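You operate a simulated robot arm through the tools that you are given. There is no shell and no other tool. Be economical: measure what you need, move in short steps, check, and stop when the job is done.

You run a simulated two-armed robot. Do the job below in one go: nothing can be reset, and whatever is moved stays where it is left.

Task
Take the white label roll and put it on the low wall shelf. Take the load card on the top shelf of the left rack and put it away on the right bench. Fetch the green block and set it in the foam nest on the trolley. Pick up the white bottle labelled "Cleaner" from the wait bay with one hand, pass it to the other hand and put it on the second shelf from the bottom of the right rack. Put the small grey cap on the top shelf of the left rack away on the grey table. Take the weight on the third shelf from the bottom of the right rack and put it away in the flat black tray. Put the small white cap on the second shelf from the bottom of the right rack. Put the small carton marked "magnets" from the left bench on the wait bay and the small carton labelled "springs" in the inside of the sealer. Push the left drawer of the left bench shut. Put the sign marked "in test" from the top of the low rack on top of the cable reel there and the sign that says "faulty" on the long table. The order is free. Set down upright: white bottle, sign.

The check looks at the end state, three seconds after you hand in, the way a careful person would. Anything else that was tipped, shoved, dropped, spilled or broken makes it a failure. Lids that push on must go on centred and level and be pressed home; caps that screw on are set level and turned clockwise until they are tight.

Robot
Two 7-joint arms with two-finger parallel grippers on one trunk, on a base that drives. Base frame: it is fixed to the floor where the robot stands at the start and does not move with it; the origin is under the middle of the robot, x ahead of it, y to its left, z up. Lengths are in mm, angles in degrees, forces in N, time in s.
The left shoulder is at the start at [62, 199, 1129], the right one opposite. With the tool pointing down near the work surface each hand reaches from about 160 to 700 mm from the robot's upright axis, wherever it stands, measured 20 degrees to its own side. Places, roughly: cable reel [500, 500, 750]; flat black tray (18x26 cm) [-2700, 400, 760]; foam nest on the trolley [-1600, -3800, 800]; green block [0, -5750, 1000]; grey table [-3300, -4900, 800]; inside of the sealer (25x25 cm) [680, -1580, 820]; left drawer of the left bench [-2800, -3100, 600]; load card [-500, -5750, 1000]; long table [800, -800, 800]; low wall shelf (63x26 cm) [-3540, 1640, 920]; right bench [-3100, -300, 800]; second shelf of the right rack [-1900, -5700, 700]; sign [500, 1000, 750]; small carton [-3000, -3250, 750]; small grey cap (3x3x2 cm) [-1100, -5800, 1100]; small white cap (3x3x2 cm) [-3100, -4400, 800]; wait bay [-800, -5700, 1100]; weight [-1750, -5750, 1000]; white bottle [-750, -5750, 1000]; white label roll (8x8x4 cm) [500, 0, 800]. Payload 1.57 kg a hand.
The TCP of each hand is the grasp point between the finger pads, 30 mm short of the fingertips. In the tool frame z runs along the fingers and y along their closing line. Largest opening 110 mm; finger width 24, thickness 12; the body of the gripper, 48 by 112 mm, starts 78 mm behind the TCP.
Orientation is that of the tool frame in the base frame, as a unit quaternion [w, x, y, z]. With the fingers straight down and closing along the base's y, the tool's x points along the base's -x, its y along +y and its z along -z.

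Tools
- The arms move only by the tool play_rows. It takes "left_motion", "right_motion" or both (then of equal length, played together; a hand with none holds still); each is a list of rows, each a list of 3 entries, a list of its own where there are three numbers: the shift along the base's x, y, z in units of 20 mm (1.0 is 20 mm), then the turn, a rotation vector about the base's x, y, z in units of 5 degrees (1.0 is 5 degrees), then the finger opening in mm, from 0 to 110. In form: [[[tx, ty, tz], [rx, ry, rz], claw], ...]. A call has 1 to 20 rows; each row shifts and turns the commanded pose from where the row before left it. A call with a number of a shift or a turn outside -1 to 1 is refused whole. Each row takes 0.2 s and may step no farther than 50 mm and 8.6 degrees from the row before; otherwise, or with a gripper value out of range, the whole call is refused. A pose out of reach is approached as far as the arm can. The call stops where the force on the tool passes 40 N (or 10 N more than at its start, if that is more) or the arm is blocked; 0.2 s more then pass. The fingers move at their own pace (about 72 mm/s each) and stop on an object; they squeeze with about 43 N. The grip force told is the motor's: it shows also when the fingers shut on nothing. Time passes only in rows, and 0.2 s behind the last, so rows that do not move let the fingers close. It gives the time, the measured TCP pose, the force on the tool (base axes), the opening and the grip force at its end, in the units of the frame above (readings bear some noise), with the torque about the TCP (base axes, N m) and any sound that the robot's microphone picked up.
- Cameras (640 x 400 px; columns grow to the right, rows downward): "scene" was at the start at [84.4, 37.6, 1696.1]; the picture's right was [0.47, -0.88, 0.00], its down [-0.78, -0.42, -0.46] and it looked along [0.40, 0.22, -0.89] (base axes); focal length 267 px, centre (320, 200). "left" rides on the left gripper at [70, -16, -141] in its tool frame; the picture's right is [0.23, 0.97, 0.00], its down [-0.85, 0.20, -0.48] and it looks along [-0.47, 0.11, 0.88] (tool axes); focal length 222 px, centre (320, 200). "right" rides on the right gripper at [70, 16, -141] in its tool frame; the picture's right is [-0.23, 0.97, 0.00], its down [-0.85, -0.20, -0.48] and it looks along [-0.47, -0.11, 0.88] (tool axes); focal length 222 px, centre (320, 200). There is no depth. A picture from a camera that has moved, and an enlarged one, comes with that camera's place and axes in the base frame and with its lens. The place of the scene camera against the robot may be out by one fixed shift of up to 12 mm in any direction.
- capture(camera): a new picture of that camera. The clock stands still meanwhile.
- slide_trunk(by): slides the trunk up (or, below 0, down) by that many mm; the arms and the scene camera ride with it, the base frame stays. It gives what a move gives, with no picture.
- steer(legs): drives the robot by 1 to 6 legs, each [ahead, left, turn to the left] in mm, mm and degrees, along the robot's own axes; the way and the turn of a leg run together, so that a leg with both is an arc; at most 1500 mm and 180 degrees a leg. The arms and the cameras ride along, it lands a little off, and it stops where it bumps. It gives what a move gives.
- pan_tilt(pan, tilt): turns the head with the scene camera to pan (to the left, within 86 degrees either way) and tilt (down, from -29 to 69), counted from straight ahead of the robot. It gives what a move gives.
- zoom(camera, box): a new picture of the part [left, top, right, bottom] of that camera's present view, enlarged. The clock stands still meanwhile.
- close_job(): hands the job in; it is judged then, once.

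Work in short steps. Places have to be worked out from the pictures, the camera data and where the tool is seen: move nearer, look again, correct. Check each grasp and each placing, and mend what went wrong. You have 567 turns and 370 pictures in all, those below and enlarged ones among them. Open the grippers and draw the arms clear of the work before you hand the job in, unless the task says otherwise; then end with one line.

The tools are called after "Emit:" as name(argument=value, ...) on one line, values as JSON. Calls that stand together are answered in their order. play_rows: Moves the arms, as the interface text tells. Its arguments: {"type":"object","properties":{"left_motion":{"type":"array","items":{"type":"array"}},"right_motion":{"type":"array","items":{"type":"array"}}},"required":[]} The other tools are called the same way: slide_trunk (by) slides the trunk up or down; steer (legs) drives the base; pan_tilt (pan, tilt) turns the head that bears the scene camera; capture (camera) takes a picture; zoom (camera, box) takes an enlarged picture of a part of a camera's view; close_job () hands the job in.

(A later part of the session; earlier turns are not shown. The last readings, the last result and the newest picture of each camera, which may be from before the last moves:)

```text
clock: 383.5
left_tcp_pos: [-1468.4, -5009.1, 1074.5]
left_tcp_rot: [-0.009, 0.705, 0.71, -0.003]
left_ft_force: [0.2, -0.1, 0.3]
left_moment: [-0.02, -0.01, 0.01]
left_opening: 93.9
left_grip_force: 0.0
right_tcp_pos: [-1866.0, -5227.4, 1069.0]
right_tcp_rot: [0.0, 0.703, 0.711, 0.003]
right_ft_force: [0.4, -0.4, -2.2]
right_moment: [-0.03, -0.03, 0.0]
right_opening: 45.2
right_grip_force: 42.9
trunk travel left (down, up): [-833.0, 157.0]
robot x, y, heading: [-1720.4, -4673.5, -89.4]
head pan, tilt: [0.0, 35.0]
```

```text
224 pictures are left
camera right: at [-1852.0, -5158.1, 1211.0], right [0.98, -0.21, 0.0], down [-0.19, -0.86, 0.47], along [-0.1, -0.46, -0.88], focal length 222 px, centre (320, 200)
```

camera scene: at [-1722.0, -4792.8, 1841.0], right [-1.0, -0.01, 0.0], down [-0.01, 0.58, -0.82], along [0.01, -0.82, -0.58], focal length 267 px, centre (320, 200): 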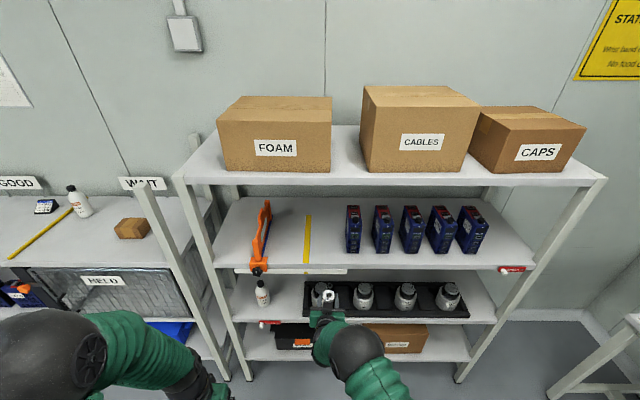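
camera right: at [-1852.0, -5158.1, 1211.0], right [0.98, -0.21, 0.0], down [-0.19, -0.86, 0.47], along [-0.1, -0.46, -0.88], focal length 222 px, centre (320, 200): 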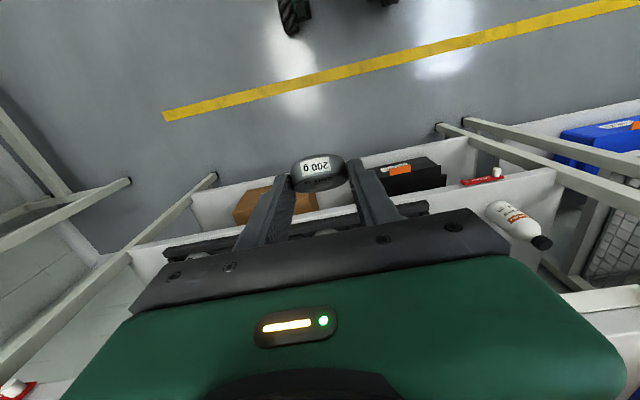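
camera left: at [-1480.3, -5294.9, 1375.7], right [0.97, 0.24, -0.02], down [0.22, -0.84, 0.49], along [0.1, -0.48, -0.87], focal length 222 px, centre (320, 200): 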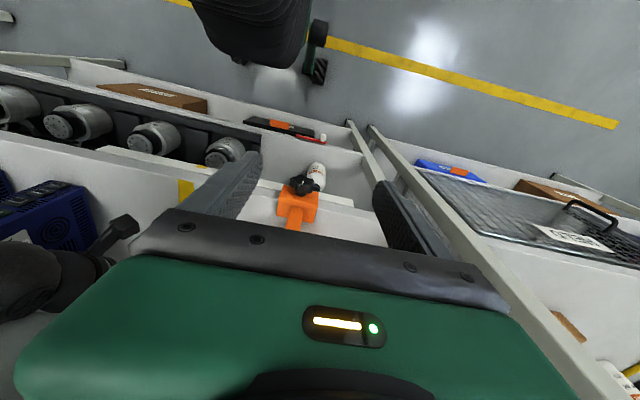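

Tool is vertical with the weight held. I tuck the right hand back, and go to the load card on the left rack.

Emit:
play_rows(right_motion=[[[0, 1, 0], [0, 0, 0], 25], [[0, 1, 0], [0, 0, 0], 25], [[0, 1, 0], [0, 0, 0], 25], [[0, 1, 0], [0, 0, 0], 25], [[0, 1, 0], [0, 0, 0], 25], [[0, 1, 0], [0, 0, 0], 25], [[0, 1, 0], [0, 0, 0], 25], [[0, 1, 0], [0, 0, 0], 25], [[0, 1, 0], [0, 0, 0], 25], [[0, 1, 0], [0, 0, 0], 25], [[0, 1, 0], [0, 0, 0], 25], [[0, 1, 0], [0, 0, 0], 25]])

Emit:
slide_trunk(by=90)

Emit:
steer(legs=[[0, 1080, 0], [250, 0, 0]])

Emit:
pan_tilt(pan=10, tilt=40)

Emit:
capture(camera="scene")

Emit:
capture(camera="left")

```text
clock: 386.1
left_tcp_pos: [-1467.7, -5007.3, 1076.0]
left_tcp_rot: [-0.01, 0.704, 0.71, -0.004]
left_ft_force: [-0.6, -0.3, -0.4]
left_moment: [-0.01, 0.0, 0.03]
left_opening: 94.1
left_grip_force: 0.2
right_tcp_pos: [-1867.1, -4987.5, 1069.5]
right_tcp_rot: [0.001, 0.703, 0.712, 0.001]
right_ft_force: [0.4, -0.3, -1.6]
right_moment: [0.0, -0.02, -0.02]
right_opening: 45.0
right_grip_force: 43.0
trunk travel left (down, up): [-833.0, 157.0]
robot x, y, heading: [-1721.8, -4673.9, -89.4]
head pan, tilt: [0.0, 35.0]
```

```text
clock: 387.3
left_tcp_pos: [-1467.9, -5007.9, 1166.0]
left_tcp_rot: [-0.009, 0.705, 0.709, -0.003]
left_ft_force: [0.4, -0.1, -0.3]
left_moment: [-0.02, -0.02, 0.03]
left_opening: 94.2
left_grip_force: 0.0
right_tcp_pos: [-1866.5, -4988.0, 1159.2]
right_tcp_rot: [0.001, 0.702, 0.712, 0.002]
right_ft_force: [0.6, 0.4, -2.3]
right_moment: [-0.01, 0.0, 0.02]
right_opening: 45.2
right_grip_force: 43.4
trunk travel left (down, up): [-923.0, 67.0]
robot x, y, heading: [-1722.8, -4673.3, -89.5]
head pan, tilt: [0.0, 35.0]
```

```text
clock: 394.2
left_tcp_pos: [-391.8, -5238.6, 1168.2]
left_tcp_rot: [-0.007, 0.704, 0.71, -0.006]
left_ft_force: [0.5, 0.3, -0.1]
left_moment: [-0.02, 0.01, 0.0]
left_opening: 93.9
left_grip_force: 0.0
right_tcp_pos: [-790.5, -5218.8, 1161.4]
right_tcp_rot: [0.002, 0.702, 0.712, 0.0]
right_ft_force: [-0.9, -0.2, -3.3]
right_moment: [-0.05, 0.03, 0.01]
right_opening: 45.2
right_grip_force: 43.4
trunk travel left (down, up): [-923.0, 67.0]
robot x, y, heading: [-650.6, -4910.5, -89.4]
head pan, tilt: [0.0, 35.0]
```

```text
clock: 394.9
left_tcp_pos: [-393.2, -5242.2, 1168.1]
left_tcp_rot: [-0.008, 0.703, 0.711, -0.004]
left_ft_force: [-0.3, 0.1, 0.0]
left_moment: [0.03, 0.0, 0.01]
left_opening: 94.0
left_grip_force: 0.1
right_tcp_pos: [-790.7, -5221.4, 1160.0]
right_tcp_rot: [0.002, 0.701, 0.713, 0.001]
right_ft_force: [0.3, 0.5, -0.9]
right_moment: [-0.01, -0.01, 0.0]
right_opening: 45.4
right_grip_force: 43.1
trunk travel left (down, up): [-923.0, 67.0]
robot x, y, heading: [-642.2, -4910.2, -89.4]
head pan, tilt: [10.0, 40.0]
```

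```text
223 pictures are left
camera scene: at [-634.2, -5018.8, 1924.0], right [-0.98, -0.18, 0.0], down [-0.12, 0.63, -0.77], along [0.14, -0.75, -0.64], focal length 267 px, centre (320, 200)
```

scene: 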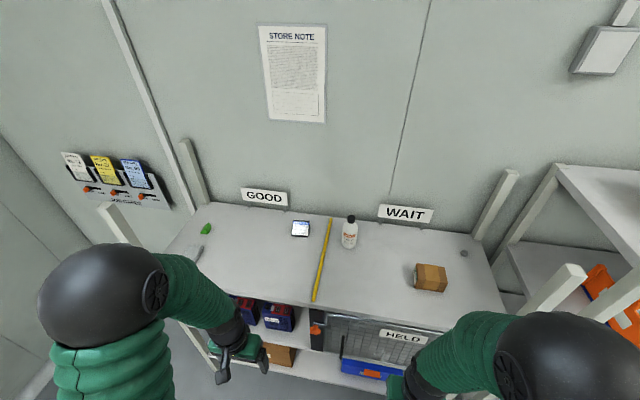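

```text
222 pictures are left
camera left: at [-408.0, -5172.0, 1309.9], right [0.97, 0.24, -0.02], down [0.22, -0.86, 0.47], along [0.1, -0.46, -0.88], focal length 222 px, centre (320, 200)
```

left: 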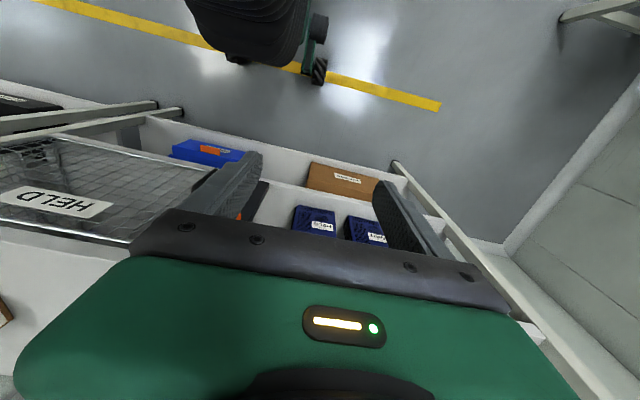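

Card ≈(−401, −5802). I raise the left hand, move robot closer (shift left 130, forward 240), and extend over it.

Emit:
play_rows(left_motion=[[[0, 0, 1], [0, 0, 0], 94], [[0, 0, 1], [0, 0, 0], 94], [[0, 0, 1], [0, 0, 0], 94]])

Emit:
steer(legs=[[0, 130, 0], [240, 0, 0]])

Emit:
play_rows(left_motion=[[[-0.5, -0.9, 0], [0, 0, 0], 94], [[-0.5, -0.9, 0], [0, 0, 0], 94], [[-0.5, -0.9, 0], [0, 0, 0], 94], [[-0.5, -0.9, 0], [0, 0, 0], 94], [[-0.5, -0.9, 0], [0, 0, 0], 94], [[-0.5, -0.9, 0], [0, 0, 0], 94], [[-0.5, -0.9, 0], [0, 0, 0], 94], [[-0.5, -0.9, 0], [0, 0, 0], 94], [[-0.5, -0.9, 0], [0, 0, 0], 94], [[-0.5, -0.9, 0], [0, 0, 0], 94], [[-0.5, -0.9, 0], [0, 0, 0], 94], [[-0.5, -0.9, 0], [0, 0, 0], 94], [[-0.5, -0.9, 0], [0, 0, 0], 94], [[0, -0.9, 0], [0, 0, 0], 94], [[0, -0.9, 0], [0, 0, 0], 94]])

Emit:
capture(camera="left")

```text
clock: 395.8
left_tcp_pos: [-393.0, -5241.4, 1228.0]
left_tcp_rot: [-0.008, 0.703, 0.711, -0.005]
left_ft_force: [-0.1, 0.0, 0.8]
left_moment: [0.0, 0.0, 0.0]
left_opening: 94.0
left_grip_force: 0.1
right_tcp_pos: [-791.9, -5221.3, 1159.3]
right_tcp_rot: [0.002, 0.702, 0.712, 0.002]
right_ft_force: [0.4, -0.1, -1.7]
right_moment: [-0.01, -0.04, 0.01]
right_opening: 44.9
right_grip_force: 43.3
trunk travel left (down, up): [-923.0, 67.0]
robot x, y, heading: [-647.9, -4908.5, -89.2]
head pan, tilt: [10.0, 40.0]
```

```text
clock: 398.4
left_tcp_pos: [-233.3, -5476.1, 1223.2]
left_tcp_rot: [-0.015, 0.703, 0.711, -0.013]
left_ft_force: [-0.4, 0.2, 0.9]
left_moment: [-0.05, -0.03, 0.04]
left_opening: 93.8
left_grip_force: 0.0
right_tcp_pos: [-635.2, -5454.9, 1163.9]
right_tcp_rot: [-0.003, 0.701, 0.713, -0.007]
right_ft_force: [-1.3, 0.3, -1.4]
right_moment: [-0.02, -0.01, -0.02]
right_opening: 45.3
right_grip_force: 43.2
trunk travel left (down, up): [-923.0, 67.0]
robot x, y, heading: [-511.5, -5148.6, -89.5]
head pan, tilt: [10.0, 40.0]
```

```text
clock: 401.6
left_tcp_pos: [-393.8, -5752.2, 1225.2]
left_tcp_rot: [-0.008, 0.704, 0.71, -0.002]
left_ft_force: [0.1, 0.5, 0.3]
left_moment: [0.0, -0.04, -0.03]
left_opening: 94.1
left_grip_force: 0.1
right_tcp_pos: [-662.8, -5463.1, 1158.2]
right_tcp_rot: [0.002, 0.702, 0.713, 0.004]
right_ft_force: [-0.5, -0.2, -1.9]
right_moment: [0.01, -0.01, -0.01]
right_opening: 45.0
right_grip_force: 43.4
trunk travel left (down, up): [-923.0, 67.0]
robot x, y, heading: [-509.2, -5151.6, -89.1]
head pan, tilt: [10.0, 40.0]
```

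```text
221 pictures are left
camera left: at [-409.7, -5683.5, 1368.3], right [0.97, 0.24, -0.01], down [0.22, -0.86, 0.47], along [0.1, -0.46, -0.88], focal length 222 px, centre (320, 200)
```

left: 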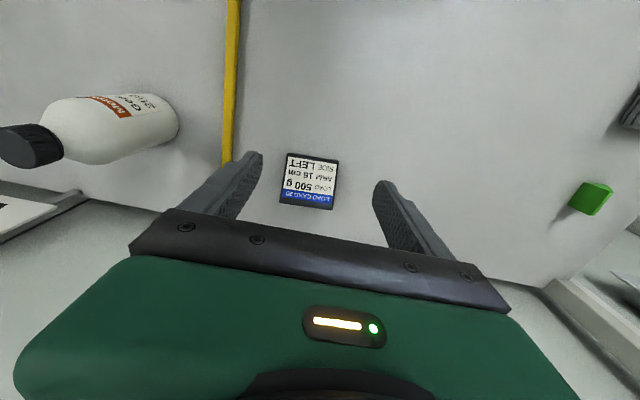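

Card at ≈(−399, −5809), yaw ≈+5°. I align and lower part-way.

Emit:
play_rows(left_motion=[[[-0.1, -0.9, 0], [0, 0, 0.5], 102], [[-0.1, -0.9, -0.3], [0, 0, 0.5], 102], [[-0.1, -0.9, -0.6], [0, 0, 0], 102], [[0, -0.1, -0.8], [0, 0, 0], 102], [[0, 0, -0.8], [0, 0, 0], 102], [[0, 0, -0.8], [0, 0, 0], 102]])

Emit:
capture(camera="left")

```text
clock: 403.0
left_tcp_pos: [-390.2, -5807.9, 1160.0]
left_tcp_rot: [-0.009, 0.672, 0.741, -0.005]
left_ft_force: [0.4, 0.2, -1.6]
left_moment: [0.02, 0.04, -0.05]
left_opening: 102.0
left_grip_force: 0.0
right_tcp_pos: [-653.4, -5461.5, 1158.8]
right_tcp_rot: [0.002, 0.702, 0.713, 0.001]
right_ft_force: [1.0, -0.4, -1.5]
right_moment: [0.04, 0.03, 0.01]
right_opening: 44.9
right_grip_force: 42.9
trunk travel left (down, up): [-923.0, 67.0]
robot x, y, heading: [-507.9, -5149.2, -89.4]
head pan, tilt: [10.0, 40.0]
```

```text
220 pictures are left
camera left: at [-412.0, -5741.1, 1302.0], right [0.95, 0.32, -0.02], down [0.29, -0.83, 0.47], along [0.14, -0.45, -0.88], focal length 222 px, centre (320, 200)
```

left: 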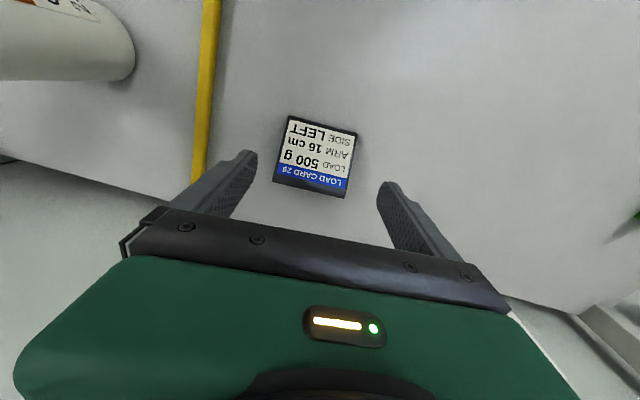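

Aligned and nearly centred. I shift −5 mm and lower to TCP≈1092.

Emit:
play_rows(left_motion=[[[-0.25, 0, -0.6], [0, 0, 0], 102], [[0, 0, -0.7], [0, 0, 0], 102], [[0, 0, -0.7], [0, 0, 0], 102], [[0, 0, -0.7], [0, 0, 0], 102], [[0, 0, -0.5], [0, 0, 0], 102], [[0, 0, 0], [0, 0, 0], 102]])

Emit:
capture(camera="left")

```text
clock: 404.4
left_tcp_pos: [-397.8, -5807.6, 1096.4]
left_tcp_rot: [-0.008, 0.672, 0.741, -0.004]
left_ft_force: [0.2, -1.0, 0.2]
left_moment: [-0.02, 0.03, -0.01]
left_opening: 101.8
left_grip_force: 0.1
right_tcp_pos: [-657.5, -5460.6, 1159.6]
right_tcp_rot: [0.002, 0.701, 0.713, 0.001]
right_ft_force: [0.8, 0.2, -1.3]
right_moment: [0.02, -0.01, 0.02]
right_opening: 44.8
right_grip_force: 43.3
trunk travel left (down, up): [-923.0, 67.0]
robot x, y, heading: [-512.7, -5149.5, -89.4]
head pan, tilt: [10.0, 40.0]
```

```text
219 pictures are left
camera left: at [-419.5, -5740.7, 1238.4], right [0.95, 0.32, -0.02], down [0.29, -0.83, 0.47], along [0.14, -0.45, -0.88], focal length 222 px, centre (320, 200)
```

left: 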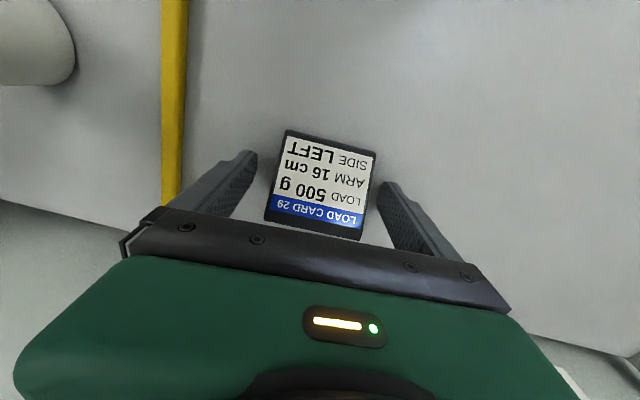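

Card is between the fingers. I close and lift.

Emit:
play_rows(left_motion=[[[0, 0, 0], [0, 0, 0], 50], [[0, 0, 0], [0, 0, 0], 50], [[0, 0, 0], [0, 0, 0], 50], [[0, 0, 0], [0, 0, 0], 50], [[0, 0, 0.2], [0, 0, 0], 50], [[0, 0, 0.5], [0, 0, 0], 50], [[0, 0, 0.7], [0, 0, 0], 50], [[0, 0, 0.7], [0, 0, 0], 50], [[0, 0, 0.7], [0, 0, 0], 50], [[0, 0, 0.7], [0, 0, 0], 50], [[0, 0, 0.7], [0, 0, 0], 50], [[0, 0, 0.7], [0, 0, 0], 50]])

Emit:
capture(camera="left")

```text
clock: 407.0
left_tcp_pos: [-396.9, -5808.0, 1194.9]
left_tcp_rot: [-0.008, 0.671, 0.741, -0.005]
left_ft_force: [-0.3, -1.0, -0.9]
left_moment: [0.0, -0.01, 0.0]
left_opening: 73.2
left_grip_force: 43.3
right_tcp_pos: [-656.2, -5460.5, 1158.2]
right_tcp_rot: [0.002, 0.702, 0.712, 0.001]
right_ft_force: [0.4, 0.6, -2.0]
right_moment: [0.0, -0.03, -0.04]
right_opening: 44.9
right_grip_force: 43.2
trunk travel left (down, up): [-923.0, 67.0]
robot x, y, heading: [-511.2, -5150.3, -89.4]
head pan, tilt: [10.0, 40.0]
```

```text
218 pictures are left
camera left: at [-419.4, -5740.8, 1337.3], right [0.95, 0.32, -0.02], down [0.29, -0.83, 0.47], along [0.14, -0.45, -0.88], focal length 222 px, centre (320, 200)
```

left: 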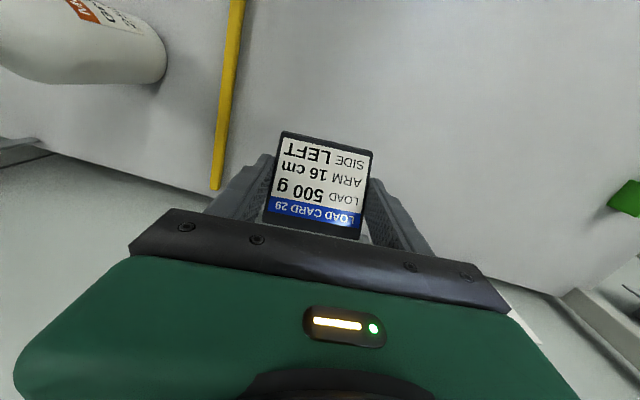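

Card held (73 mm). I retract the left hand and drive to the right bench side of the room.

Emit:
play_rows(left_motion=[[[0.3, 1, 0.2], [0, 0, -0.1], 50], [[0.3, 1, 0.2], [0, 0, -0.1], 50], [[0.3, 1, 0.2], [0, 0, -0.1], 50], [[0.3, 1, 0], [0, 0, -0.1], 50], [[0.3, 1, 0], [0, 0, -0.1], 50], [[0.3, 1, 0], [0, 0, -0.1], 50], [[0.3, 1, 0], [0, 0, -0.1], 50], [[0.3, 1, 0], [0, 0, -0.1], 50], [[0.3, 1, 0], [0, 0, -0.1], 50], [[0.3, 1, 0], [0, 0, -0.1], 50], [[0.3, 1, 0], [0, 0, 0], 50], [[0.3, 1, 0], [0, 0, 0], 50], [[0.3, 1, 0], [0, 0, 0], 50], [[0.3, 1, 0], [0, 0, 0], 50], [[0.3, 1, 0], [0, 0, 0], 50], [[0.3, 1, 0], [0, 0, 0], 50]])

Emit:
slide_trunk(by=-150)

Emit:
steer(legs=[[-1500, 0, 0], [-1500, 0, 0], [-700, 0, 0], [0, 0, -90], [1200, 0, 0], [0, -1100, 0]])

Emit:
pan_tilt(pan=0, tilt=28)

Emit:
capture(camera="scene")

```text
clock: 410.4
left_tcp_pos: [-302.9, -5487.7, 1207.5]
left_tcp_rot: [-0.008, 0.703, 0.711, -0.005]
left_ft_force: [-0.4, 0.6, -0.3]
left_moment: [0.01, 0.0, 0.03]
left_opening: 72.9
left_grip_force: 42.8
right_tcp_pos: [-655.7, -5460.2, 1159.0]
right_tcp_rot: [0.002, 0.701, 0.713, 0.002]
right_ft_force: [1.1, -0.3, -1.7]
right_moment: [-0.03, 0.03, -0.01]
right_opening: 45.2
right_grip_force: 43.2
trunk travel left (down, up): [-923.0, 67.0]
robot x, y, heading: [-509.8, -5148.7, -89.4]
head pan, tilt: [10.0, 40.0]
```

```text
clock: 411.7
left_tcp_pos: [-304.2, -5485.3, 1091.9]
left_tcp_rot: [-0.003, 0.704, 0.71, -0.006]
left_ft_force: [-0.2, 3.0, 8.4]
left_moment: [0.08, -0.33, 0.07]
left_opening: 73.0
left_grip_force: 43.1
right_tcp_pos: [-658.6, -5457.9, 1038.6]
right_tcp_rot: [0.004, 0.701, 0.713, 0.002]
right_ft_force: [-0.1, 0.3, -1.3]
right_moment: [-0.03, -0.02, -0.01]
right_opening: 45.2
right_grip_force: 42.8
trunk travel left (down, up): [-802.0, 188.0]
robot x, y, heading: [-510.9, -5144.9, -89.4]
head pan, tilt: [10.0, 40.0]
stopped: the force on the tool passed its limit at 138 N (the readings are from after the stop); the commanded pose is now the measured one
```

```text
clock: 444.2
left_tcp_pos: [-2057.4, -579.1, 1089.3]
left_tcp_rot: [-0.009, 1.0, 0.0, -0.001]
left_ft_force: [0.5, 0.0, -0.3]
left_moment: [0.02, -0.03, 0.02]
left_opening: 73.0
left_grip_force: 42.8
right_tcp_pos: [-2023.1, -223.7, 1038.8]
right_tcp_rot: [0.001, 1.0, 0.003, 0.0]
right_ft_force: [-0.2, 0.3, -2.1]
right_moment: [0.06, 0.04, 0.01]
right_opening: 45.0
right_grip_force: 42.4
trunk travel left (down, up): [-802.0, 188.0]
robot x, y, heading: [-1712.5, -370.2, 180.0]
head pan, tilt: [10.0, 40.0]
```

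```text
clock: 445.0
left_tcp_pos: [-2058.5, -578.2, 1089.0]
left_tcp_rot: [-0.008, 1.0, 0.0, -0.002]
left_ft_force: [0.6, 0.9, -0.1]
left_moment: [-0.04, -0.01, -0.04]
left_opening: 73.4
left_grip_force: 43.1
right_tcp_pos: [-2022.7, -222.5, 1038.9]
right_tcp_rot: [0.002, 1.0, 0.002, -0.001]
right_ft_force: [-1.1, 0.3, -2.2]
right_moment: [0.01, 0.03, 0.03]
right_opening: 44.8
right_grip_force: 43.8
trunk travel left (down, up): [-802.0, 188.0]
robot x, y, heading: [-1714.5, -371.4, 180.0]
head pan, tilt: [0.0, 28.0]
```

```text
217 pictures are left
camera scene: at [-1843.0, -367.2, 1821.2], right [0.0, 1.0, 0.0], down [0.47, 0.0, -0.88], along [-0.88, 0.0, -0.47], focal length 267 px, centre (320, 200)
```

scene: 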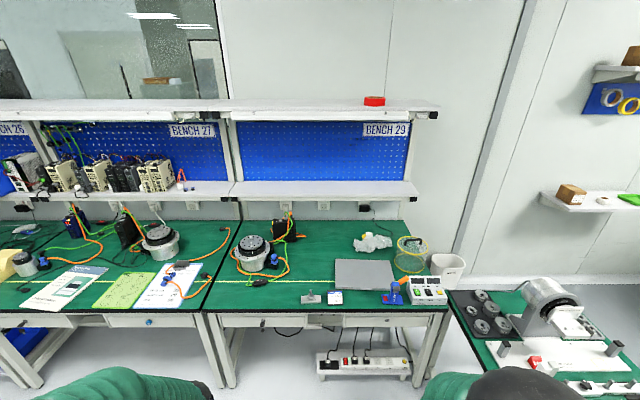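

The card brushed the shelf when I lowered the trunk too early, but it is still held firmly. Now I look at the right bench (bench 29) and the black tray.

Emit:
zoom(camera="scene", box=[210, 210, 460, 330])

Emit:
zoom(camera="scene", box=[430, 260, 640, 400])

Emit:
zoom(camera="left", box=[180, 80, 460, 260])

```text
2.56 times, centred on (335, 270) of scene
camera zoom: at [-1843.0, -367.2, 1821.2], right [0.0, 1.0, 0.0], down [0.47, 0.0, -0.88], along [-0.88, 0.0, -0.47], focal length 683 px, centre (282, 21)
```

zoom: 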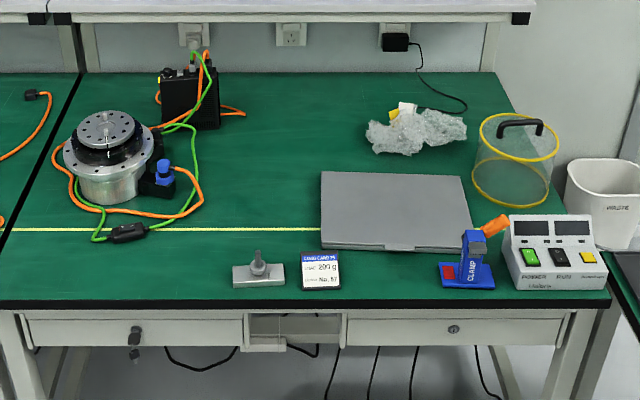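

```text
2.86 times, centred on (535, 330) of scene
camera zoom: at [-1843.0, -367.2, 1821.2], right [0.0, 1.0, 0.0], down [0.47, 0.0, -0.88], along [-0.88, 0.0, -0.47], focal length 762 px, centre (-294, -171)
```

zoom: 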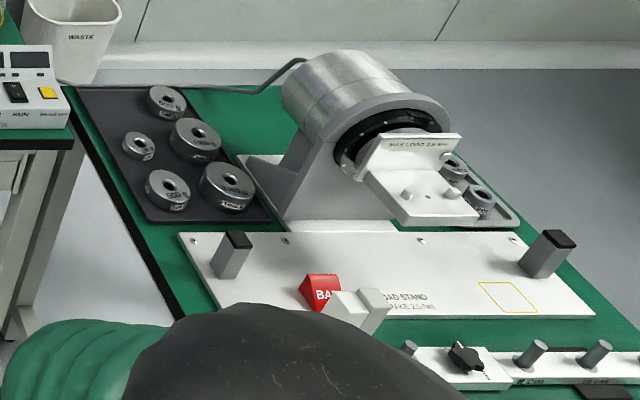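

```text
2.22 times, centred on (320, 170) of left
camera zoom: at [-1987.5, -563.0, 1231.4], right [0.23, -0.97, -0.02], down [-0.85, -0.21, 0.48], along [-0.47, -0.09, -0.88], focal length 494 px, centre (320, 267)
```

zoom: 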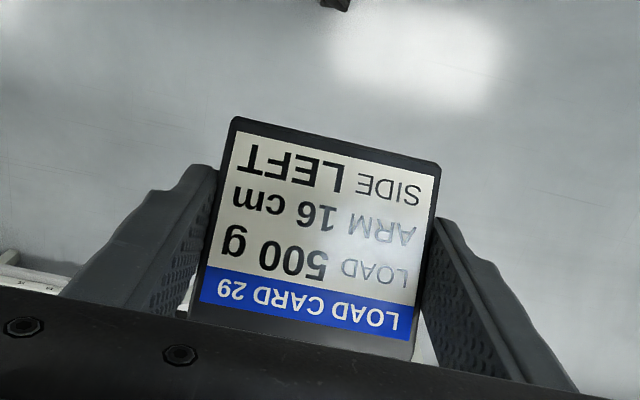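

I'll set the card on the empty front-left part of bench 29 near (−2805, −640). I drive up and lower.

Emit:
steer(legs=[[0, 62, 0], [680, 0, 0]])

Emit:
play_rows(left_motion=[[[-0.8, 0, -0.9], [0, 0, 0], 50], [[-0.8, 0, -0.9], [0, 0, 0], 50], [[-0.8, 0, -0.9], [0, 0, 0], 50], [[-0.6, 0, -0.9], [0, 0, 0], 50], [[0, 0, -0.9], [0, 0, 0], 50], [[0, 0, -0.9], [0, 0, 0], 50], [[0, 0, -0.9], [0, 0, 0], 50], [[0, 0, -0.9], [0, 0, 0], 50]])

Emit:
capture(camera="left")

```text
clock: 449.3
left_tcp_pos: [-2740.0, -633.6, 1090.0]
left_tcp_rot: [-0.008, 1.0, -0.001, -0.001]
left_ft_force: [-0.5, 0.1, -0.5]
left_moment: [0.0, 0.0, -0.03]
left_opening: 73.1
left_grip_force: 43.2
right_tcp_pos: [-2705.4, -280.1, 1039.2]
right_tcp_rot: [0.002, 1.0, 0.001, -0.001]
right_ft_force: [-0.2, 0.2, -1.3]
right_moment: [0.0, 0.03, 0.0]
right_opening: 45.1
right_grip_force: 42.8
trunk travel left (down, up): [-802.0, 188.0]
robot x, y, heading: [-2400.6, -434.0, 179.7]
head pan, tilt: [0.0, 28.0]
```

```text
clock: 451.1
left_tcp_pos: [-2800.8, -631.5, 945.1]
left_tcp_rot: [-0.006, 1.0, -0.001, -0.002]
left_ft_force: [-0.7, -0.3, -1.6]
left_moment: [-0.01, 0.01, 0.01]
left_opening: 73.3
left_grip_force: 42.8
right_tcp_pos: [-2707.1, -277.5, 1038.1]
right_tcp_rot: [0.003, 1.0, 0.0, -0.001]
right_ft_force: [0.6, 0.0, -1.6]
right_moment: [0.0, 0.01, -0.04]
right_opening: 45.1
right_grip_force: 43.0
trunk travel left (down, up): [-802.0, 188.0]
robot x, y, heading: [-2396.7, -430.7, 179.9]
head pan, tilt: [0.0, 28.0]
```

```text
213 pictures are left
camera left: at [-2732.9, -617.5, 1087.4], right [0.23, -0.97, -0.01], down [-0.85, -0.2, 0.48], along [-0.47, -0.1, -0.88], focal length 222 px, centre (320, 200)
```

left: 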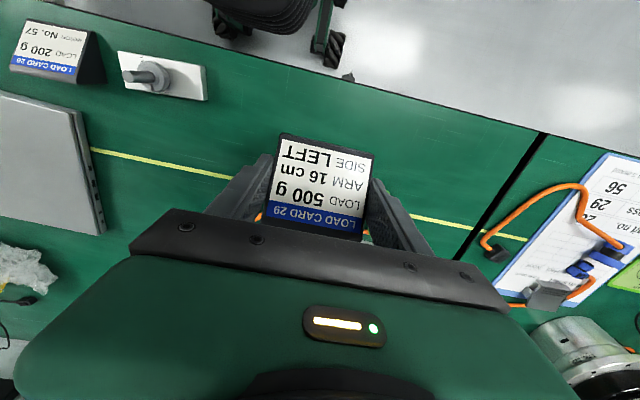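

Landing spot is clear. Lowering to contact.

Emit:
play_rows(left_motion=[[[0, 0, -0.9], [0, 0, 0], 50], [[0, 0, -0.9], [0, 0, 0], 50], [[0, 0, -0.9], [0, 0, 0], 50], [[0, 0, -0.9], [0, 0, 0], 50], [[0, 0, -0.9], [0, 0, 0], 50], [[0, 0, -0.9], [0, 0, 0], 50], [[0, 0, -0.4], [0, 0, 0], 50], [[0, 0, -0.3], [0, 0, 0], 50], [[0, 0, -0.2], [0, 0, 0], 50], [[0, 0, -0.2], [0, 0, 0], 50]])

```text
clock: 453.3
left_tcp_pos: [-2800.9, -633.1, 816.7]
left_tcp_rot: [-0.006, 1.0, -0.001, -0.002]
left_ft_force: [-0.4, 0.2, -1.3]
left_moment: [-0.02, -0.02, 0.01]
left_opening: 73.0
left_grip_force: 43.3
right_tcp_pos: [-2705.6, -278.1, 1039.1]
right_tcp_rot: [0.005, 1.0, 0.001, -0.001]
right_ft_force: [0.6, -0.5, -1.9]
right_moment: [-0.02, 0.04, 0.04]
right_opening: 45.3
right_grip_force: 43.4
trunk travel left (down, up): [-802.0, 188.0]
robot x, y, heading: [-2399.1, -428.6, 179.8]
head pan, tilt: [0.0, 28.0]
```

Emit:
play_rows(left_motion=[[[0, 0, -0.4], [0, 0, 0], 50], [[0, 0, -0.3], [0, 0, 0], 50], [[0, 0, -0.2], [0, 0, 0], 50], [[0, 0, -0.15], [0, 0, 0], 50], [[0, 0, -0.15], [0, 0, 0], 50], [[0, 0, -0.15], [0, 0, 0], 50], [[0, 0, -0.15], [0, 0, 0], 50], [[0, 0, -0.15], [0, 0, 0], 50]])

```text
clock: 455.1
left_tcp_pos: [-2799.8, -632.9, 783.4]
left_tcp_rot: [-0.007, 1.0, -0.001, -0.001]
left_ft_force: [-0.3, -0.7, -0.3]
left_moment: [-0.04, -0.02, -0.01]
left_opening: 72.9
left_grip_force: 42.7
right_tcp_pos: [-2707.4, -278.5, 1038.5]
right_tcp_rot: [0.004, 1.0, 0.0, 0.0]
right_ft_force: [0.3, 0.0, -2.3]
right_moment: [-0.02, 0.02, 0.0]
right_opening: 45.2
right_grip_force: 43.1
trunk travel left (down, up): [-802.0, 188.0]
robot x, y, heading: [-2399.2, -433.2, 180.1]
head pan, tilt: [0.0, 28.0]
```

Emit:
play_rows(left_motion=[[[0, 0, -0.15], [0, 0, 0], 50], [[0, 0, -0.15], [0, 0, 0], 50], [[0, 0, -0.15], [0, 0, 0], 50], [[0, 0, -0.15], [0, 0, 0], 50], [[0, 0, -0.15], [0, 0, 0], 50], [[0, 0, -0.15], [0, 0, 0], 50], [[0, 0, -0.15], [0, 0, 0], 50]])

Emit:
capture(camera="left")

```text
clock: 455.9
left_tcp_pos: [-2800.5, -632.7, 780.3]
left_tcp_rot: [-0.005, 1.0, 0.0, -0.005]
left_ft_force: [7.0, 1.5, 37.1]
left_moment: [-1.49, -0.84, 0.07]
left_opening: 73.4
left_grip_force: 42.9
right_tcp_pos: [-2704.9, -274.4, 1040.5]
right_tcp_rot: [0.004, 1.0, 0.001, -0.002]
right_ft_force: [-0.1, 0.3, -2.6]
right_moment: [-0.03, 0.0, 0.04]
right_opening: 45.2
right_grip_force: 43.4
trunk travel left (down, up): [-802.0, 188.0]
robot x, y, heading: [-2395.8, -433.4, 179.7]
head pan, tilt: [0.0, 28.0]
stopped in row 3 (left hand): the force on the tool passed its limit at 47 N (the readings are from after the stop); the commanded pose is now the measured one
```

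```text
212 pictures are left
camera left: at [-2731.0, -617.7, 921.5], right [0.23, -0.97, -0.01], down [-0.85, -0.2, 0.48], along [-0.47, -0.1, -0.88], focal length 222 px, centre (320, 200)
```

left: 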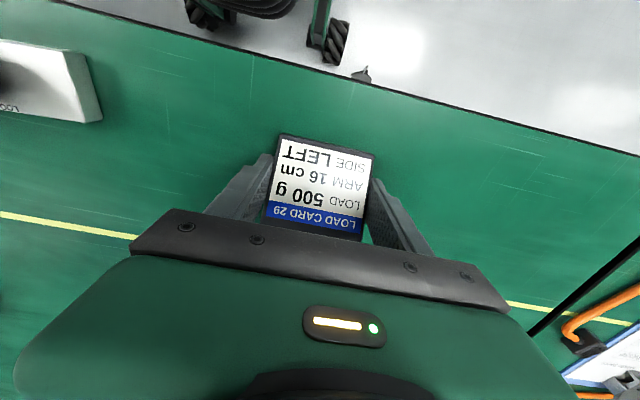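

Contact at 780. I relax slightly, open and rise.

Emit:
play_rows(left_motion=[[[0, 0, 0.1], [0, 0, 0], 70], [[0, 0, 0], [0, 0, 0], 74], [[0, 0, 0], [0, 0, 0], 80], [[0, 0, 0], [0, 0, 0], 90], [[0, 0, 0], [0, 0, 0], 98], [[0, 0, 0.4], [0, 0, 0], 98], [[0, 0, 0.9], [0, 0, 0], 98], [[0, 0, 0.9], [0, 0, 0], 98], [[0, 0, 0.9], [0, 0, 0], 98], [[0, 0, 0.9], [0, 0, 0], 98], [[0, 0, 0.9], [0, 0, 0], 98], [[0, 0, 0.9], [0, 0, 0], 98], [[0, 0, 0.9], [0, 0, 0], 98], [[0, 0, 0.9], [0, 0, 0], 98], [[0, 0, 0.9], [0, 0, 0], 98], [[0, 0, 0.9], [0, 0, 0], 98], [[0, 0, 0.9], [0, 0, 0], 98], [[0, 0, 0.9], [0, 0, 0], 98]])

Emit:
capture(camera="left")

```text
clock: 459.7
left_tcp_pos: [-2804.0, -634.4, 1004.1]
left_tcp_rot: [-0.006, 1.0, -0.001, -0.003]
left_ft_force: [-0.1, 1.0, -0.5]
left_moment: [0.02, 0.02, -0.02]
left_opening: 97.9
left_grip_force: 0.1
right_tcp_pos: [-2705.1, -277.8, 1038.4]
right_tcp_rot: [0.004, 1.0, 0.001, -0.001]
right_ft_force: [0.0, -1.2, -0.7]
right_moment: [0.04, 0.0, -0.01]
right_opening: 45.5
right_grip_force: 42.5
trunk travel left (down, up): [-802.0, 188.0]
robot x, y, heading: [-2398.4, -432.4, 180.3]
head pan, tilt: [0.0, 28.0]
```

```text
211 pictures are left
camera left: at [-2733.0, -619.5, 1144.8], right [0.23, -0.97, -0.01], down [-0.85, -0.2, 0.48], along [-0.47, -0.1, -0.88], focal length 222 px, centre (320, 200)
```

left: 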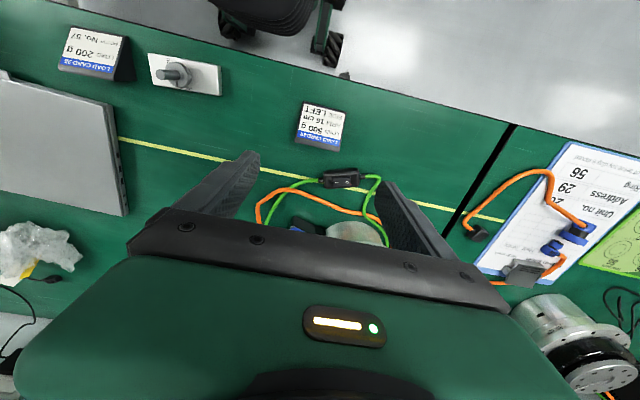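

The card stands on the right bench. Next the weight: I back off and strafe to face the small test table with the black tray.

Emit:
play_rows(left_motion=[[[1, 0, 0], [0, 0, 0], 98], [[1, 0, 0], [0, 0, 0], 98], [[1, 0, 0], [0, 0, 0], 98], [[1, 0, 0], [0, 0, 0], 98], [[1, 0, 0], [0, 0, 0], 98]])

Emit:
steer(legs=[[-450, 0, 0], [0, -720, 0]])

Emit:
pan_tilt(pan=-5, tilt=45)

Emit:
capture(camera="scene")

```text
clock: 460.9
left_tcp_pos: [-2702.3, -633.6, 1004.9]
left_tcp_rot: [-0.006, 1.0, 0.001, -0.004]
left_ft_force: [1.0, -0.1, -0.1]
left_moment: [0.04, -0.02, 0.0]
left_opening: 97.9
left_grip_force: 0.0
right_tcp_pos: [-2705.1, -277.7, 1039.1]
right_tcp_rot: [0.003, 1.0, 0.001, -0.002]
right_ft_force: [-0.2, -0.1, -1.7]
right_moment: [-0.03, -0.01, -0.01]
right_opening: 45.3
right_grip_force: 42.6
trunk travel left (down, up): [-802.0, 188.0]
robot x, y, heading: [-2399.0, -433.5, 179.9]
head pan, tilt: [0.0, 28.0]
```

```text
clock: 467.1
left_tcp_pos: [-2253.3, 79.6, 1003.0]
left_tcp_rot: [-0.008, 1.0, 0.0, -0.005]
left_ft_force: [0.3, -0.6, -0.4]
left_moment: [0.06, 0.01, 0.01]
left_opening: 97.9
left_grip_force: 0.0
right_tcp_pos: [-2257.4, 434.4, 1038.5]
right_tcp_rot: [0.001, 1.0, 0.001, 0.0]
right_ft_force: [-0.2, -0.4, -2.6]
right_moment: [0.01, 0.05, -0.02]
right_opening: 45.2
right_grip_force: 43.1
trunk travel left (down, up): [-802.0, 188.0]
robot x, y, heading: [-1948.0, 280.2, 179.9]
head pan, tilt: [0.0, 28.0]
```

```text
clock: 467.9
left_tcp_pos: [-2252.2, 80.3, 1004.5]
left_tcp_rot: [-0.006, 1.0, 0.0, -0.004]
left_ft_force: [0.0, 0.9, 0.0]
left_moment: [0.0, 0.01, -0.02]
left_opening: 98.0
left_grip_force: 0.0
right_tcp_pos: [-2255.7, 436.0, 1038.7]
right_tcp_rot: [0.003, 1.0, 0.002, -0.002]
right_ft_force: [0.4, -0.4, -1.6]
right_moment: [0.01, 0.02, -0.01]
right_opening: 45.6
right_grip_force: 43.7
trunk travel left (down, up): [-802.0, 188.0]
robot x, y, heading: [-1948.3, 284.2, 180.0]
head pan, tilt: [-5.0, 45.0]
```

```text
210 pictures are left
camera scene: at [-2068.1, 294.1, 1795.6], right [0.09, 1.0, 0.0], down [0.71, -0.06, -0.71], along [-0.7, 0.06, -0.71], focal length 267 px, centre (320, 200)
```

scene: 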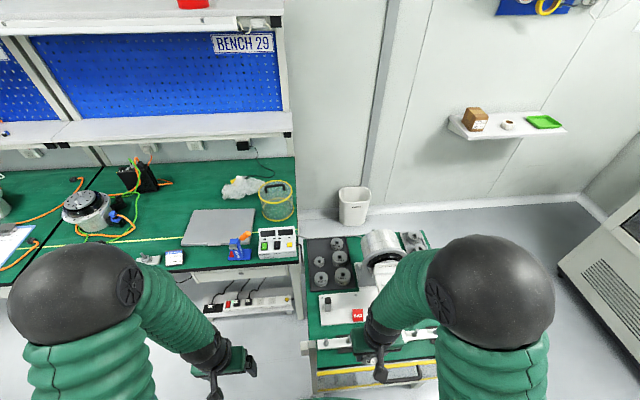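

Emit:
zoom(camera="scene", box=[280, 210, 440, 400])

Emit:
capture(camera="right")

```text
2.11 times, centred on (360, 305) of scene
camera zoom: at [-2068.1, 294.1, 1795.6], right [0.09, 1.0, 0.0], down [0.71, -0.06, -0.71], along [-0.7, 0.06, -0.71], focal length 562 px, centre (236, -21)
```

zoom: 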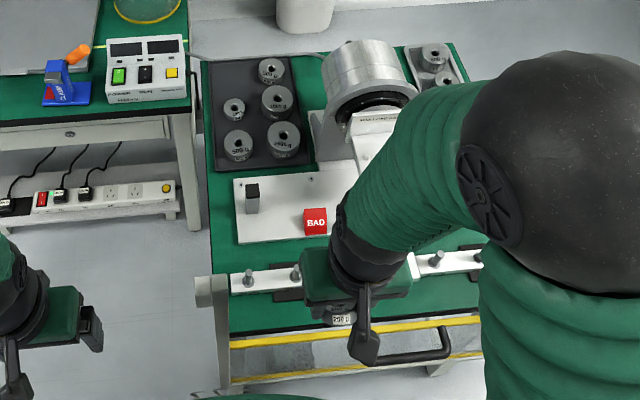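

```text
208 pictures are left
camera right: at [-2185.8, 420.2, 1181.2], right [-0.22, -0.97, 0.01], down [-0.85, 0.2, 0.48], along [-0.47, 0.1, -0.88], focal length 222 px, centre (320, 200)
```

right: 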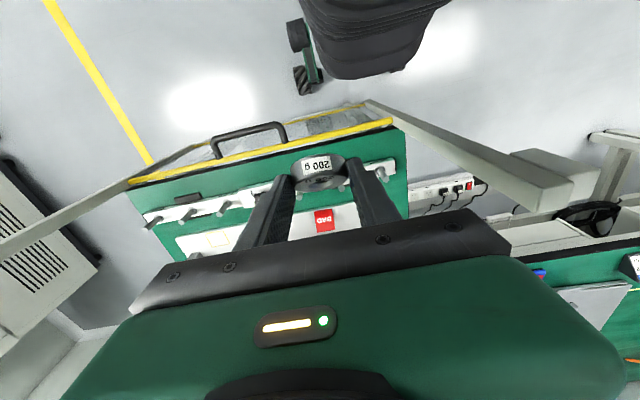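

The back-left corner of the tray near (−2776, 352) is free, but too far from the front. I'll stand beside the table in front of the bench's right end (≈(−2403, −60)) and reach right.

Emit:
steer(legs=[[0, 345, 0], [450, 0, 0]])

Emit:
pan_tilt(pan=-50, tilt=50)

Emit:
capture(camera="scene")

```text
clock: 472.5
left_tcp_pos: [-2705.1, -261.1, 1004.5]
left_tcp_rot: [-0.005, 1.0, 0.001, -0.005]
left_ft_force: [-0.1, 0.4, -0.1]
left_moment: [0.0, -0.01, 0.0]
left_opening: 97.8
left_grip_force: 0.0
right_tcp_pos: [-2708.5, 94.4, 1039.2]
right_tcp_rot: [0.004, 1.0, 0.002, -0.002]
right_ft_force: [-0.1, 1.0, -2.0]
right_moment: [-0.01, 0.0, 0.03]
right_opening: 45.1
right_grip_force: 43.0
trunk travel left (down, up): [-802.0, 188.0]
robot x, y, heading: [-2402.4, -60.6, -179.9]
head pan, tilt: [-5.0, 45.0]
```

```text
clock: 473.6
left_tcp_pos: [-2705.8, -259.6, 1005.5]
left_tcp_rot: [-0.004, 1.0, 0.0, -0.005]
left_ft_force: [-0.1, 0.5, 0.1]
left_moment: [-0.02, 0.02, 0.02]
left_opening: 98.0
left_grip_force: 0.0
right_tcp_pos: [-2710.1, 95.3, 1039.3]
right_tcp_rot: [0.005, 1.0, 0.003, -0.003]
right_ft_force: [-0.2, -0.4, -1.8]
right_moment: [0.01, 0.01, 0.01]
right_opening: 45.1
right_grip_force: 43.1
trunk travel left (down, up): [-802.0, 188.0]
robot x, y, heading: [-2404.3, -60.3, -180.0]
head pan, tilt: [-50.0, 50.0]
```

```text
207 pictures are left
camera scene: at [-2491.0, 7.4, 1788.6], right [0.77, 0.64, 0.0], down [0.49, -0.59, -0.64], along [-0.41, 0.49, -0.77], focal length 267 px, centre (320, 200)
```

scene: 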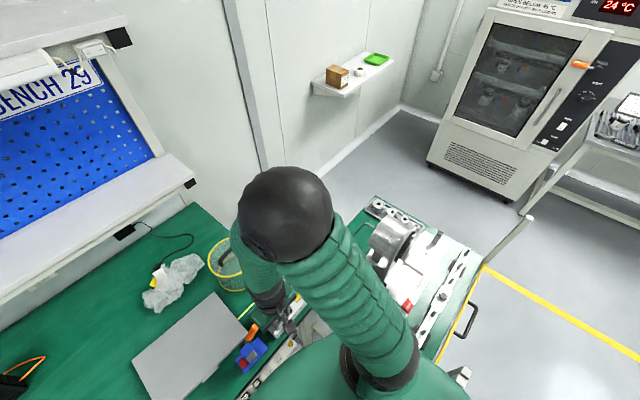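

Now move the right hand +y toward the tray at height.

Emit:
play_rows(right_motion=[[[0.1, 1, 0], [0, 0, 0], 25], [[0.1, 1, 0], [0, 0, 0], 25], [[0.1, 1, 0], [0, 0, 0], 25], [[0.1, 1, 0], [0, 0, 0], 25], [[0.1, 1, 0], [0, 0, 0], 25], [[0.1, 1, 0], [0, 0, 0], 25], [[0.1, 1, 0], [0, 0, 0], 25], [[0.1, 1, 0], [0, 0, 0], 25], [[0.1, 1, 0], [0, 0, 0], 25], [[0.1, 1, 0], [0, 0, 0], 25], [[0.1, 1, 0], [0, 0, 0], 25], [[0.1, 1, 0], [0, 0, 0], 25], [[0.1, 0.9, 0], [0, 0, 0], 25]])

Emit:
capture(camera="right")

```text
clock: 476.4
left_tcp_pos: [-2705.5, -259.8, 1004.0]
left_tcp_rot: [-0.004, 1.0, 0.0, -0.006]
left_ft_force: [-0.6, 0.2, -0.8]
left_moment: [-0.03, 0.0, 0.01]
left_opening: 97.9
left_grip_force: 0.1
right_tcp_pos: [-2688.4, 352.5, 1037.6]
right_tcp_rot: [0.005, 1.0, 0.003, -0.002]
right_ft_force: [0.2, 0.4, -1.6]
right_moment: [-0.01, -0.02, -0.02]
right_opening: 44.9
right_grip_force: 43.2
right hand out of reach, approached as far as the arm can: row 2
trunk travel left (down, up): [-802.0, 188.0]
robot x, y, heading: [-2405.9, -58.2, -179.9]
head pan, tilt: [-50.0, 50.0]
```

```text
206 pictures are left
camera right: at [-2617.6, 338.0, 1179.2], right [-0.22, -0.98, 0.01], down [-0.85, 0.2, 0.48], along [-0.47, 0.1, -0.88], focal length 222 px, centre (320, 200)
```

right: 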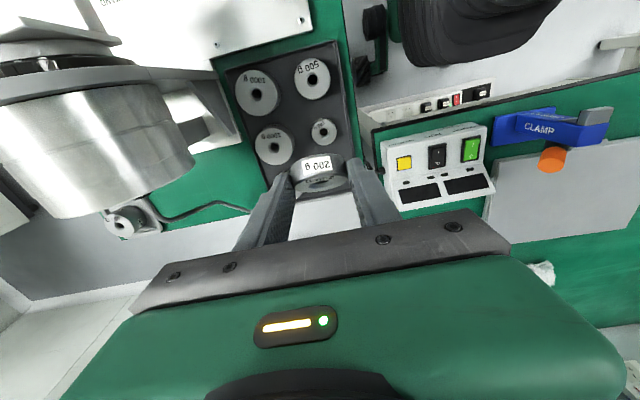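

The tray is in view; the free slot is under the weight at the −x end. I tilt the tool back to ~50° so the weight is level, while moving toward the spot.

Emit:
play_rows(right_motion=[[[-0.2, 0, -0.5], [0, 1, 0], 25], [[-0.2, 0, -0.5], [0, 1, 0], 25], [[-0.2, 0, -0.5], [0, 1, 0], 25], [[-0.2, 0, -0.5], [0, 1, 0], 25], [[-0.2, 0, -0.5], [0, 1, 0], 25], [[-0.2, 0, -0.5], [0, 1, 0], 25], [[-0.2, 0, -0.5], [0, 1, 0], 25], [[-0.2, 0, -0.5], [0, 1, 0], 25], [[-0.2, 0, -0.5], [0, 1, 0], 25], [[-0.2, 0, -0.5], [0, 1, 0], 25]])

Emit:
capture(camera="right")

```text
clock: 478.6
left_tcp_pos: [-2706.2, -260.4, 1004.1]
left_tcp_rot: [-0.005, 1.0, 0.002, -0.005]
left_ft_force: [0.1, -0.4, -0.1]
left_moment: [-0.02, 0.01, 0.03]
left_opening: 97.8
left_grip_force: 0.1
right_tcp_pos: [-2728.5, 352.4, 938.3]
right_tcp_rot: [0.003, 0.905, 0.004, -0.426]
right_ft_force: [-0.3, -0.5, -1.8]
right_moment: [0.0, -0.06, 0.03]
right_opening: 45.3
right_grip_force: 42.9
trunk travel left (down, up): [-802.0, 188.0]
robot x, y, heading: [-2405.6, -60.8, -180.0]
head pan, tilt: [-50.0, 50.0]
```

```text
205 pictures are left
camera right: at [-2574.7, 337.9, 975.4], right [-0.14, -0.97, 0.18], down [-0.18, 0.2, 0.96], along [-0.97, 0.1, -0.2], focal length 222 px, centre (320, 200)
```

right: 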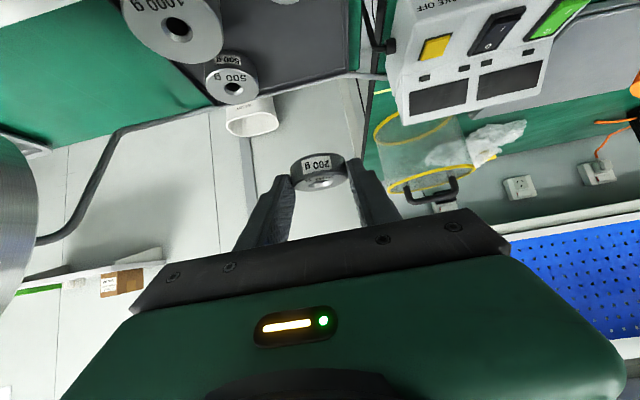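

Weight is level and aligned with the free corner between disc A and the tray's left rim. I move −30 mm in x and lower.

Emit:
play_rows(right_motion=[[[-0.5, -0.05, -0.6], [0, 0, 0], 25], [[-0.5, 0, -0.9], [0, 0, 0], 25], [[-0.5, 0, -0.9], [0, 0, 0], 25], [[0, 0, -0.9], [0, 0, 0], 25], [[0, 0, -0.9], [0, 0, 0], 25], [[0, 0, -0.7], [0, 0, 0], 25]])

Emit:
capture(camera="right")

```text
clock: 480.0
left_tcp_pos: [-2706.9, -261.3, 1004.4]
left_tcp_rot: [-0.005, 1.0, 0.0, -0.005]
left_ft_force: [-0.6, -0.4, 0.1]
left_moment: [-0.01, 0.02, 0.01]
left_opening: 98.2
left_grip_force: 0.1
right_tcp_pos: [-2758.1, 351.4, 840.4]
right_tcp_rot: [0.004, 0.906, 0.004, -0.424]
right_ft_force: [-1.1, 0.5, -2.1]
right_moment: [0.03, -0.05, -0.02]
right_opening: 45.1
right_grip_force: 42.7
trunk travel left (down, up): [-802.0, 188.0]
robot x, y, heading: [-2402.9, -59.8, -180.1]
head pan, tilt: [-50.0, 50.0]
```

```text
204 pictures are left
camera right: at [-2604.6, 336.0, 878.1], right [-0.14, -0.97, 0.18], down [-0.18, 0.2, 0.96], along [-0.97, 0.1, -0.21], focal length 222 px, centre (320, 200)
```

right: 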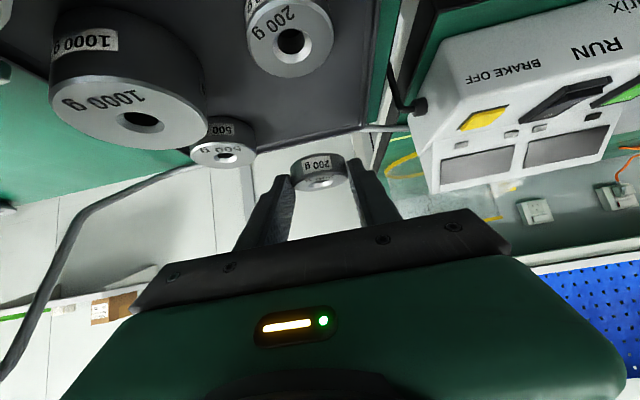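

Good clearances. Continue lowering to contact.

Emit:
play_rows(right_motion=[[[0, 0, -0.5], [0, 0, 0], 25], [[0, 0, -0.5], [0, 0, 0], 25], [[0, 0, -0.3], [0, 0, 0], 25], [[0, 0, -0.2], [0, 0, 0], 25], [[0, 0, -0.2], [0, 0, 0], 25]])

Emit:
capture(camera="right")

```text
clock: 481.2
left_tcp_pos: [-2707.2, -259.3, 1003.6]
left_tcp_rot: [-0.004, 1.0, 0.0, -0.004]
left_ft_force: [0.4, -0.3, -0.6]
left_moment: [-0.03, 0.0, -0.03]
left_opening: 98.1
left_grip_force: 0.1
right_tcp_pos: [-2757.6, 351.4, 805.2]
right_tcp_rot: [0.003, 0.906, 0.004, -0.424]
right_ft_force: [-0.4, 0.5, -2.7]
right_moment: [0.02, -0.05, 0.01]
right_opening: 45.1
right_grip_force: 43.4
trunk travel left (down, up): [-802.0, 188.0]
robot x, y, heading: [-2405.5, -57.9, -180.1]
head pan, tilt: [-50.0, 50.0]
```

```text
203 pictures are left
camera right: at [-2604.8, 336.1, 843.5], right [-0.14, -0.97, 0.18], down [-0.18, 0.2, 0.96], along [-0.97, 0.1, -0.2], focal length 222 px, centre (320, 200)
```

right: 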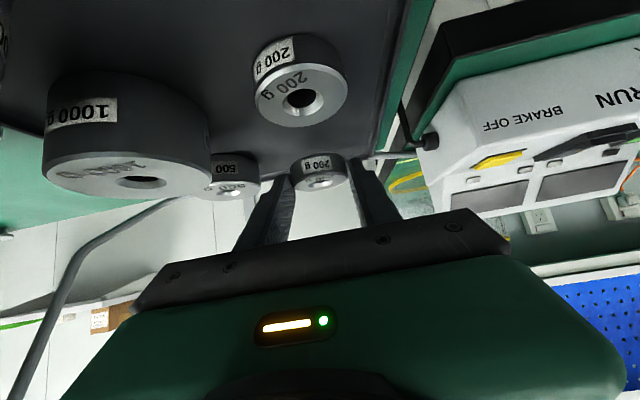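

Emit:
play_rows(right_motion=[[[0, 0, -0.2], [0, 0, 0], 25], [[0, 0, -0.2], [0, 0, 0], 25], [[0, 0, -0.2], [0, 0, 0], 25], [[0, 0, -0.15], [0, 0, 0], 25], [[0, 0, -0.15], [0, 0, 0], 25]])

Emit:
capture(camera="right")

```text
clock: 482.4
left_tcp_pos: [-2705.4, -260.4, 1006.1]
left_tcp_rot: [-0.004, 1.0, 0.001, -0.005]
left_ft_force: [-0.5, -0.8, -0.7]
left_moment: [0.0, 0.01, 0.0]
left_opening: 97.8
left_grip_force: 0.2
right_tcp_pos: [-2758.3, 352.4, 790.2]
right_tcp_rot: [0.002, 0.906, 0.003, -0.423]
right_ft_force: [-0.6, 0.6, -1.7]
right_moment: [-0.04, -0.05, 0.01]
right_opening: 45.3
right_grip_force: 42.8
trunk travel left (down, up): [-802.0, 188.0]
robot x, y, heading: [-2402.8, -57.6, -180.0]
head pan, tilt: [-50.0, 50.0]
```

```text
202 pictures are left
camera right: at [-2604.5, 336.5, 825.7], right [-0.14, -0.97, 0.18], down [-0.18, 0.2, 0.96], along [-0.97, 0.1, -0.2], focal length 222 px, centre (320, 200)
```

right: 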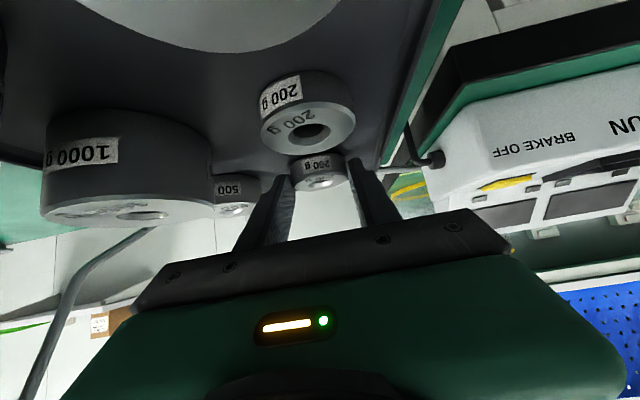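

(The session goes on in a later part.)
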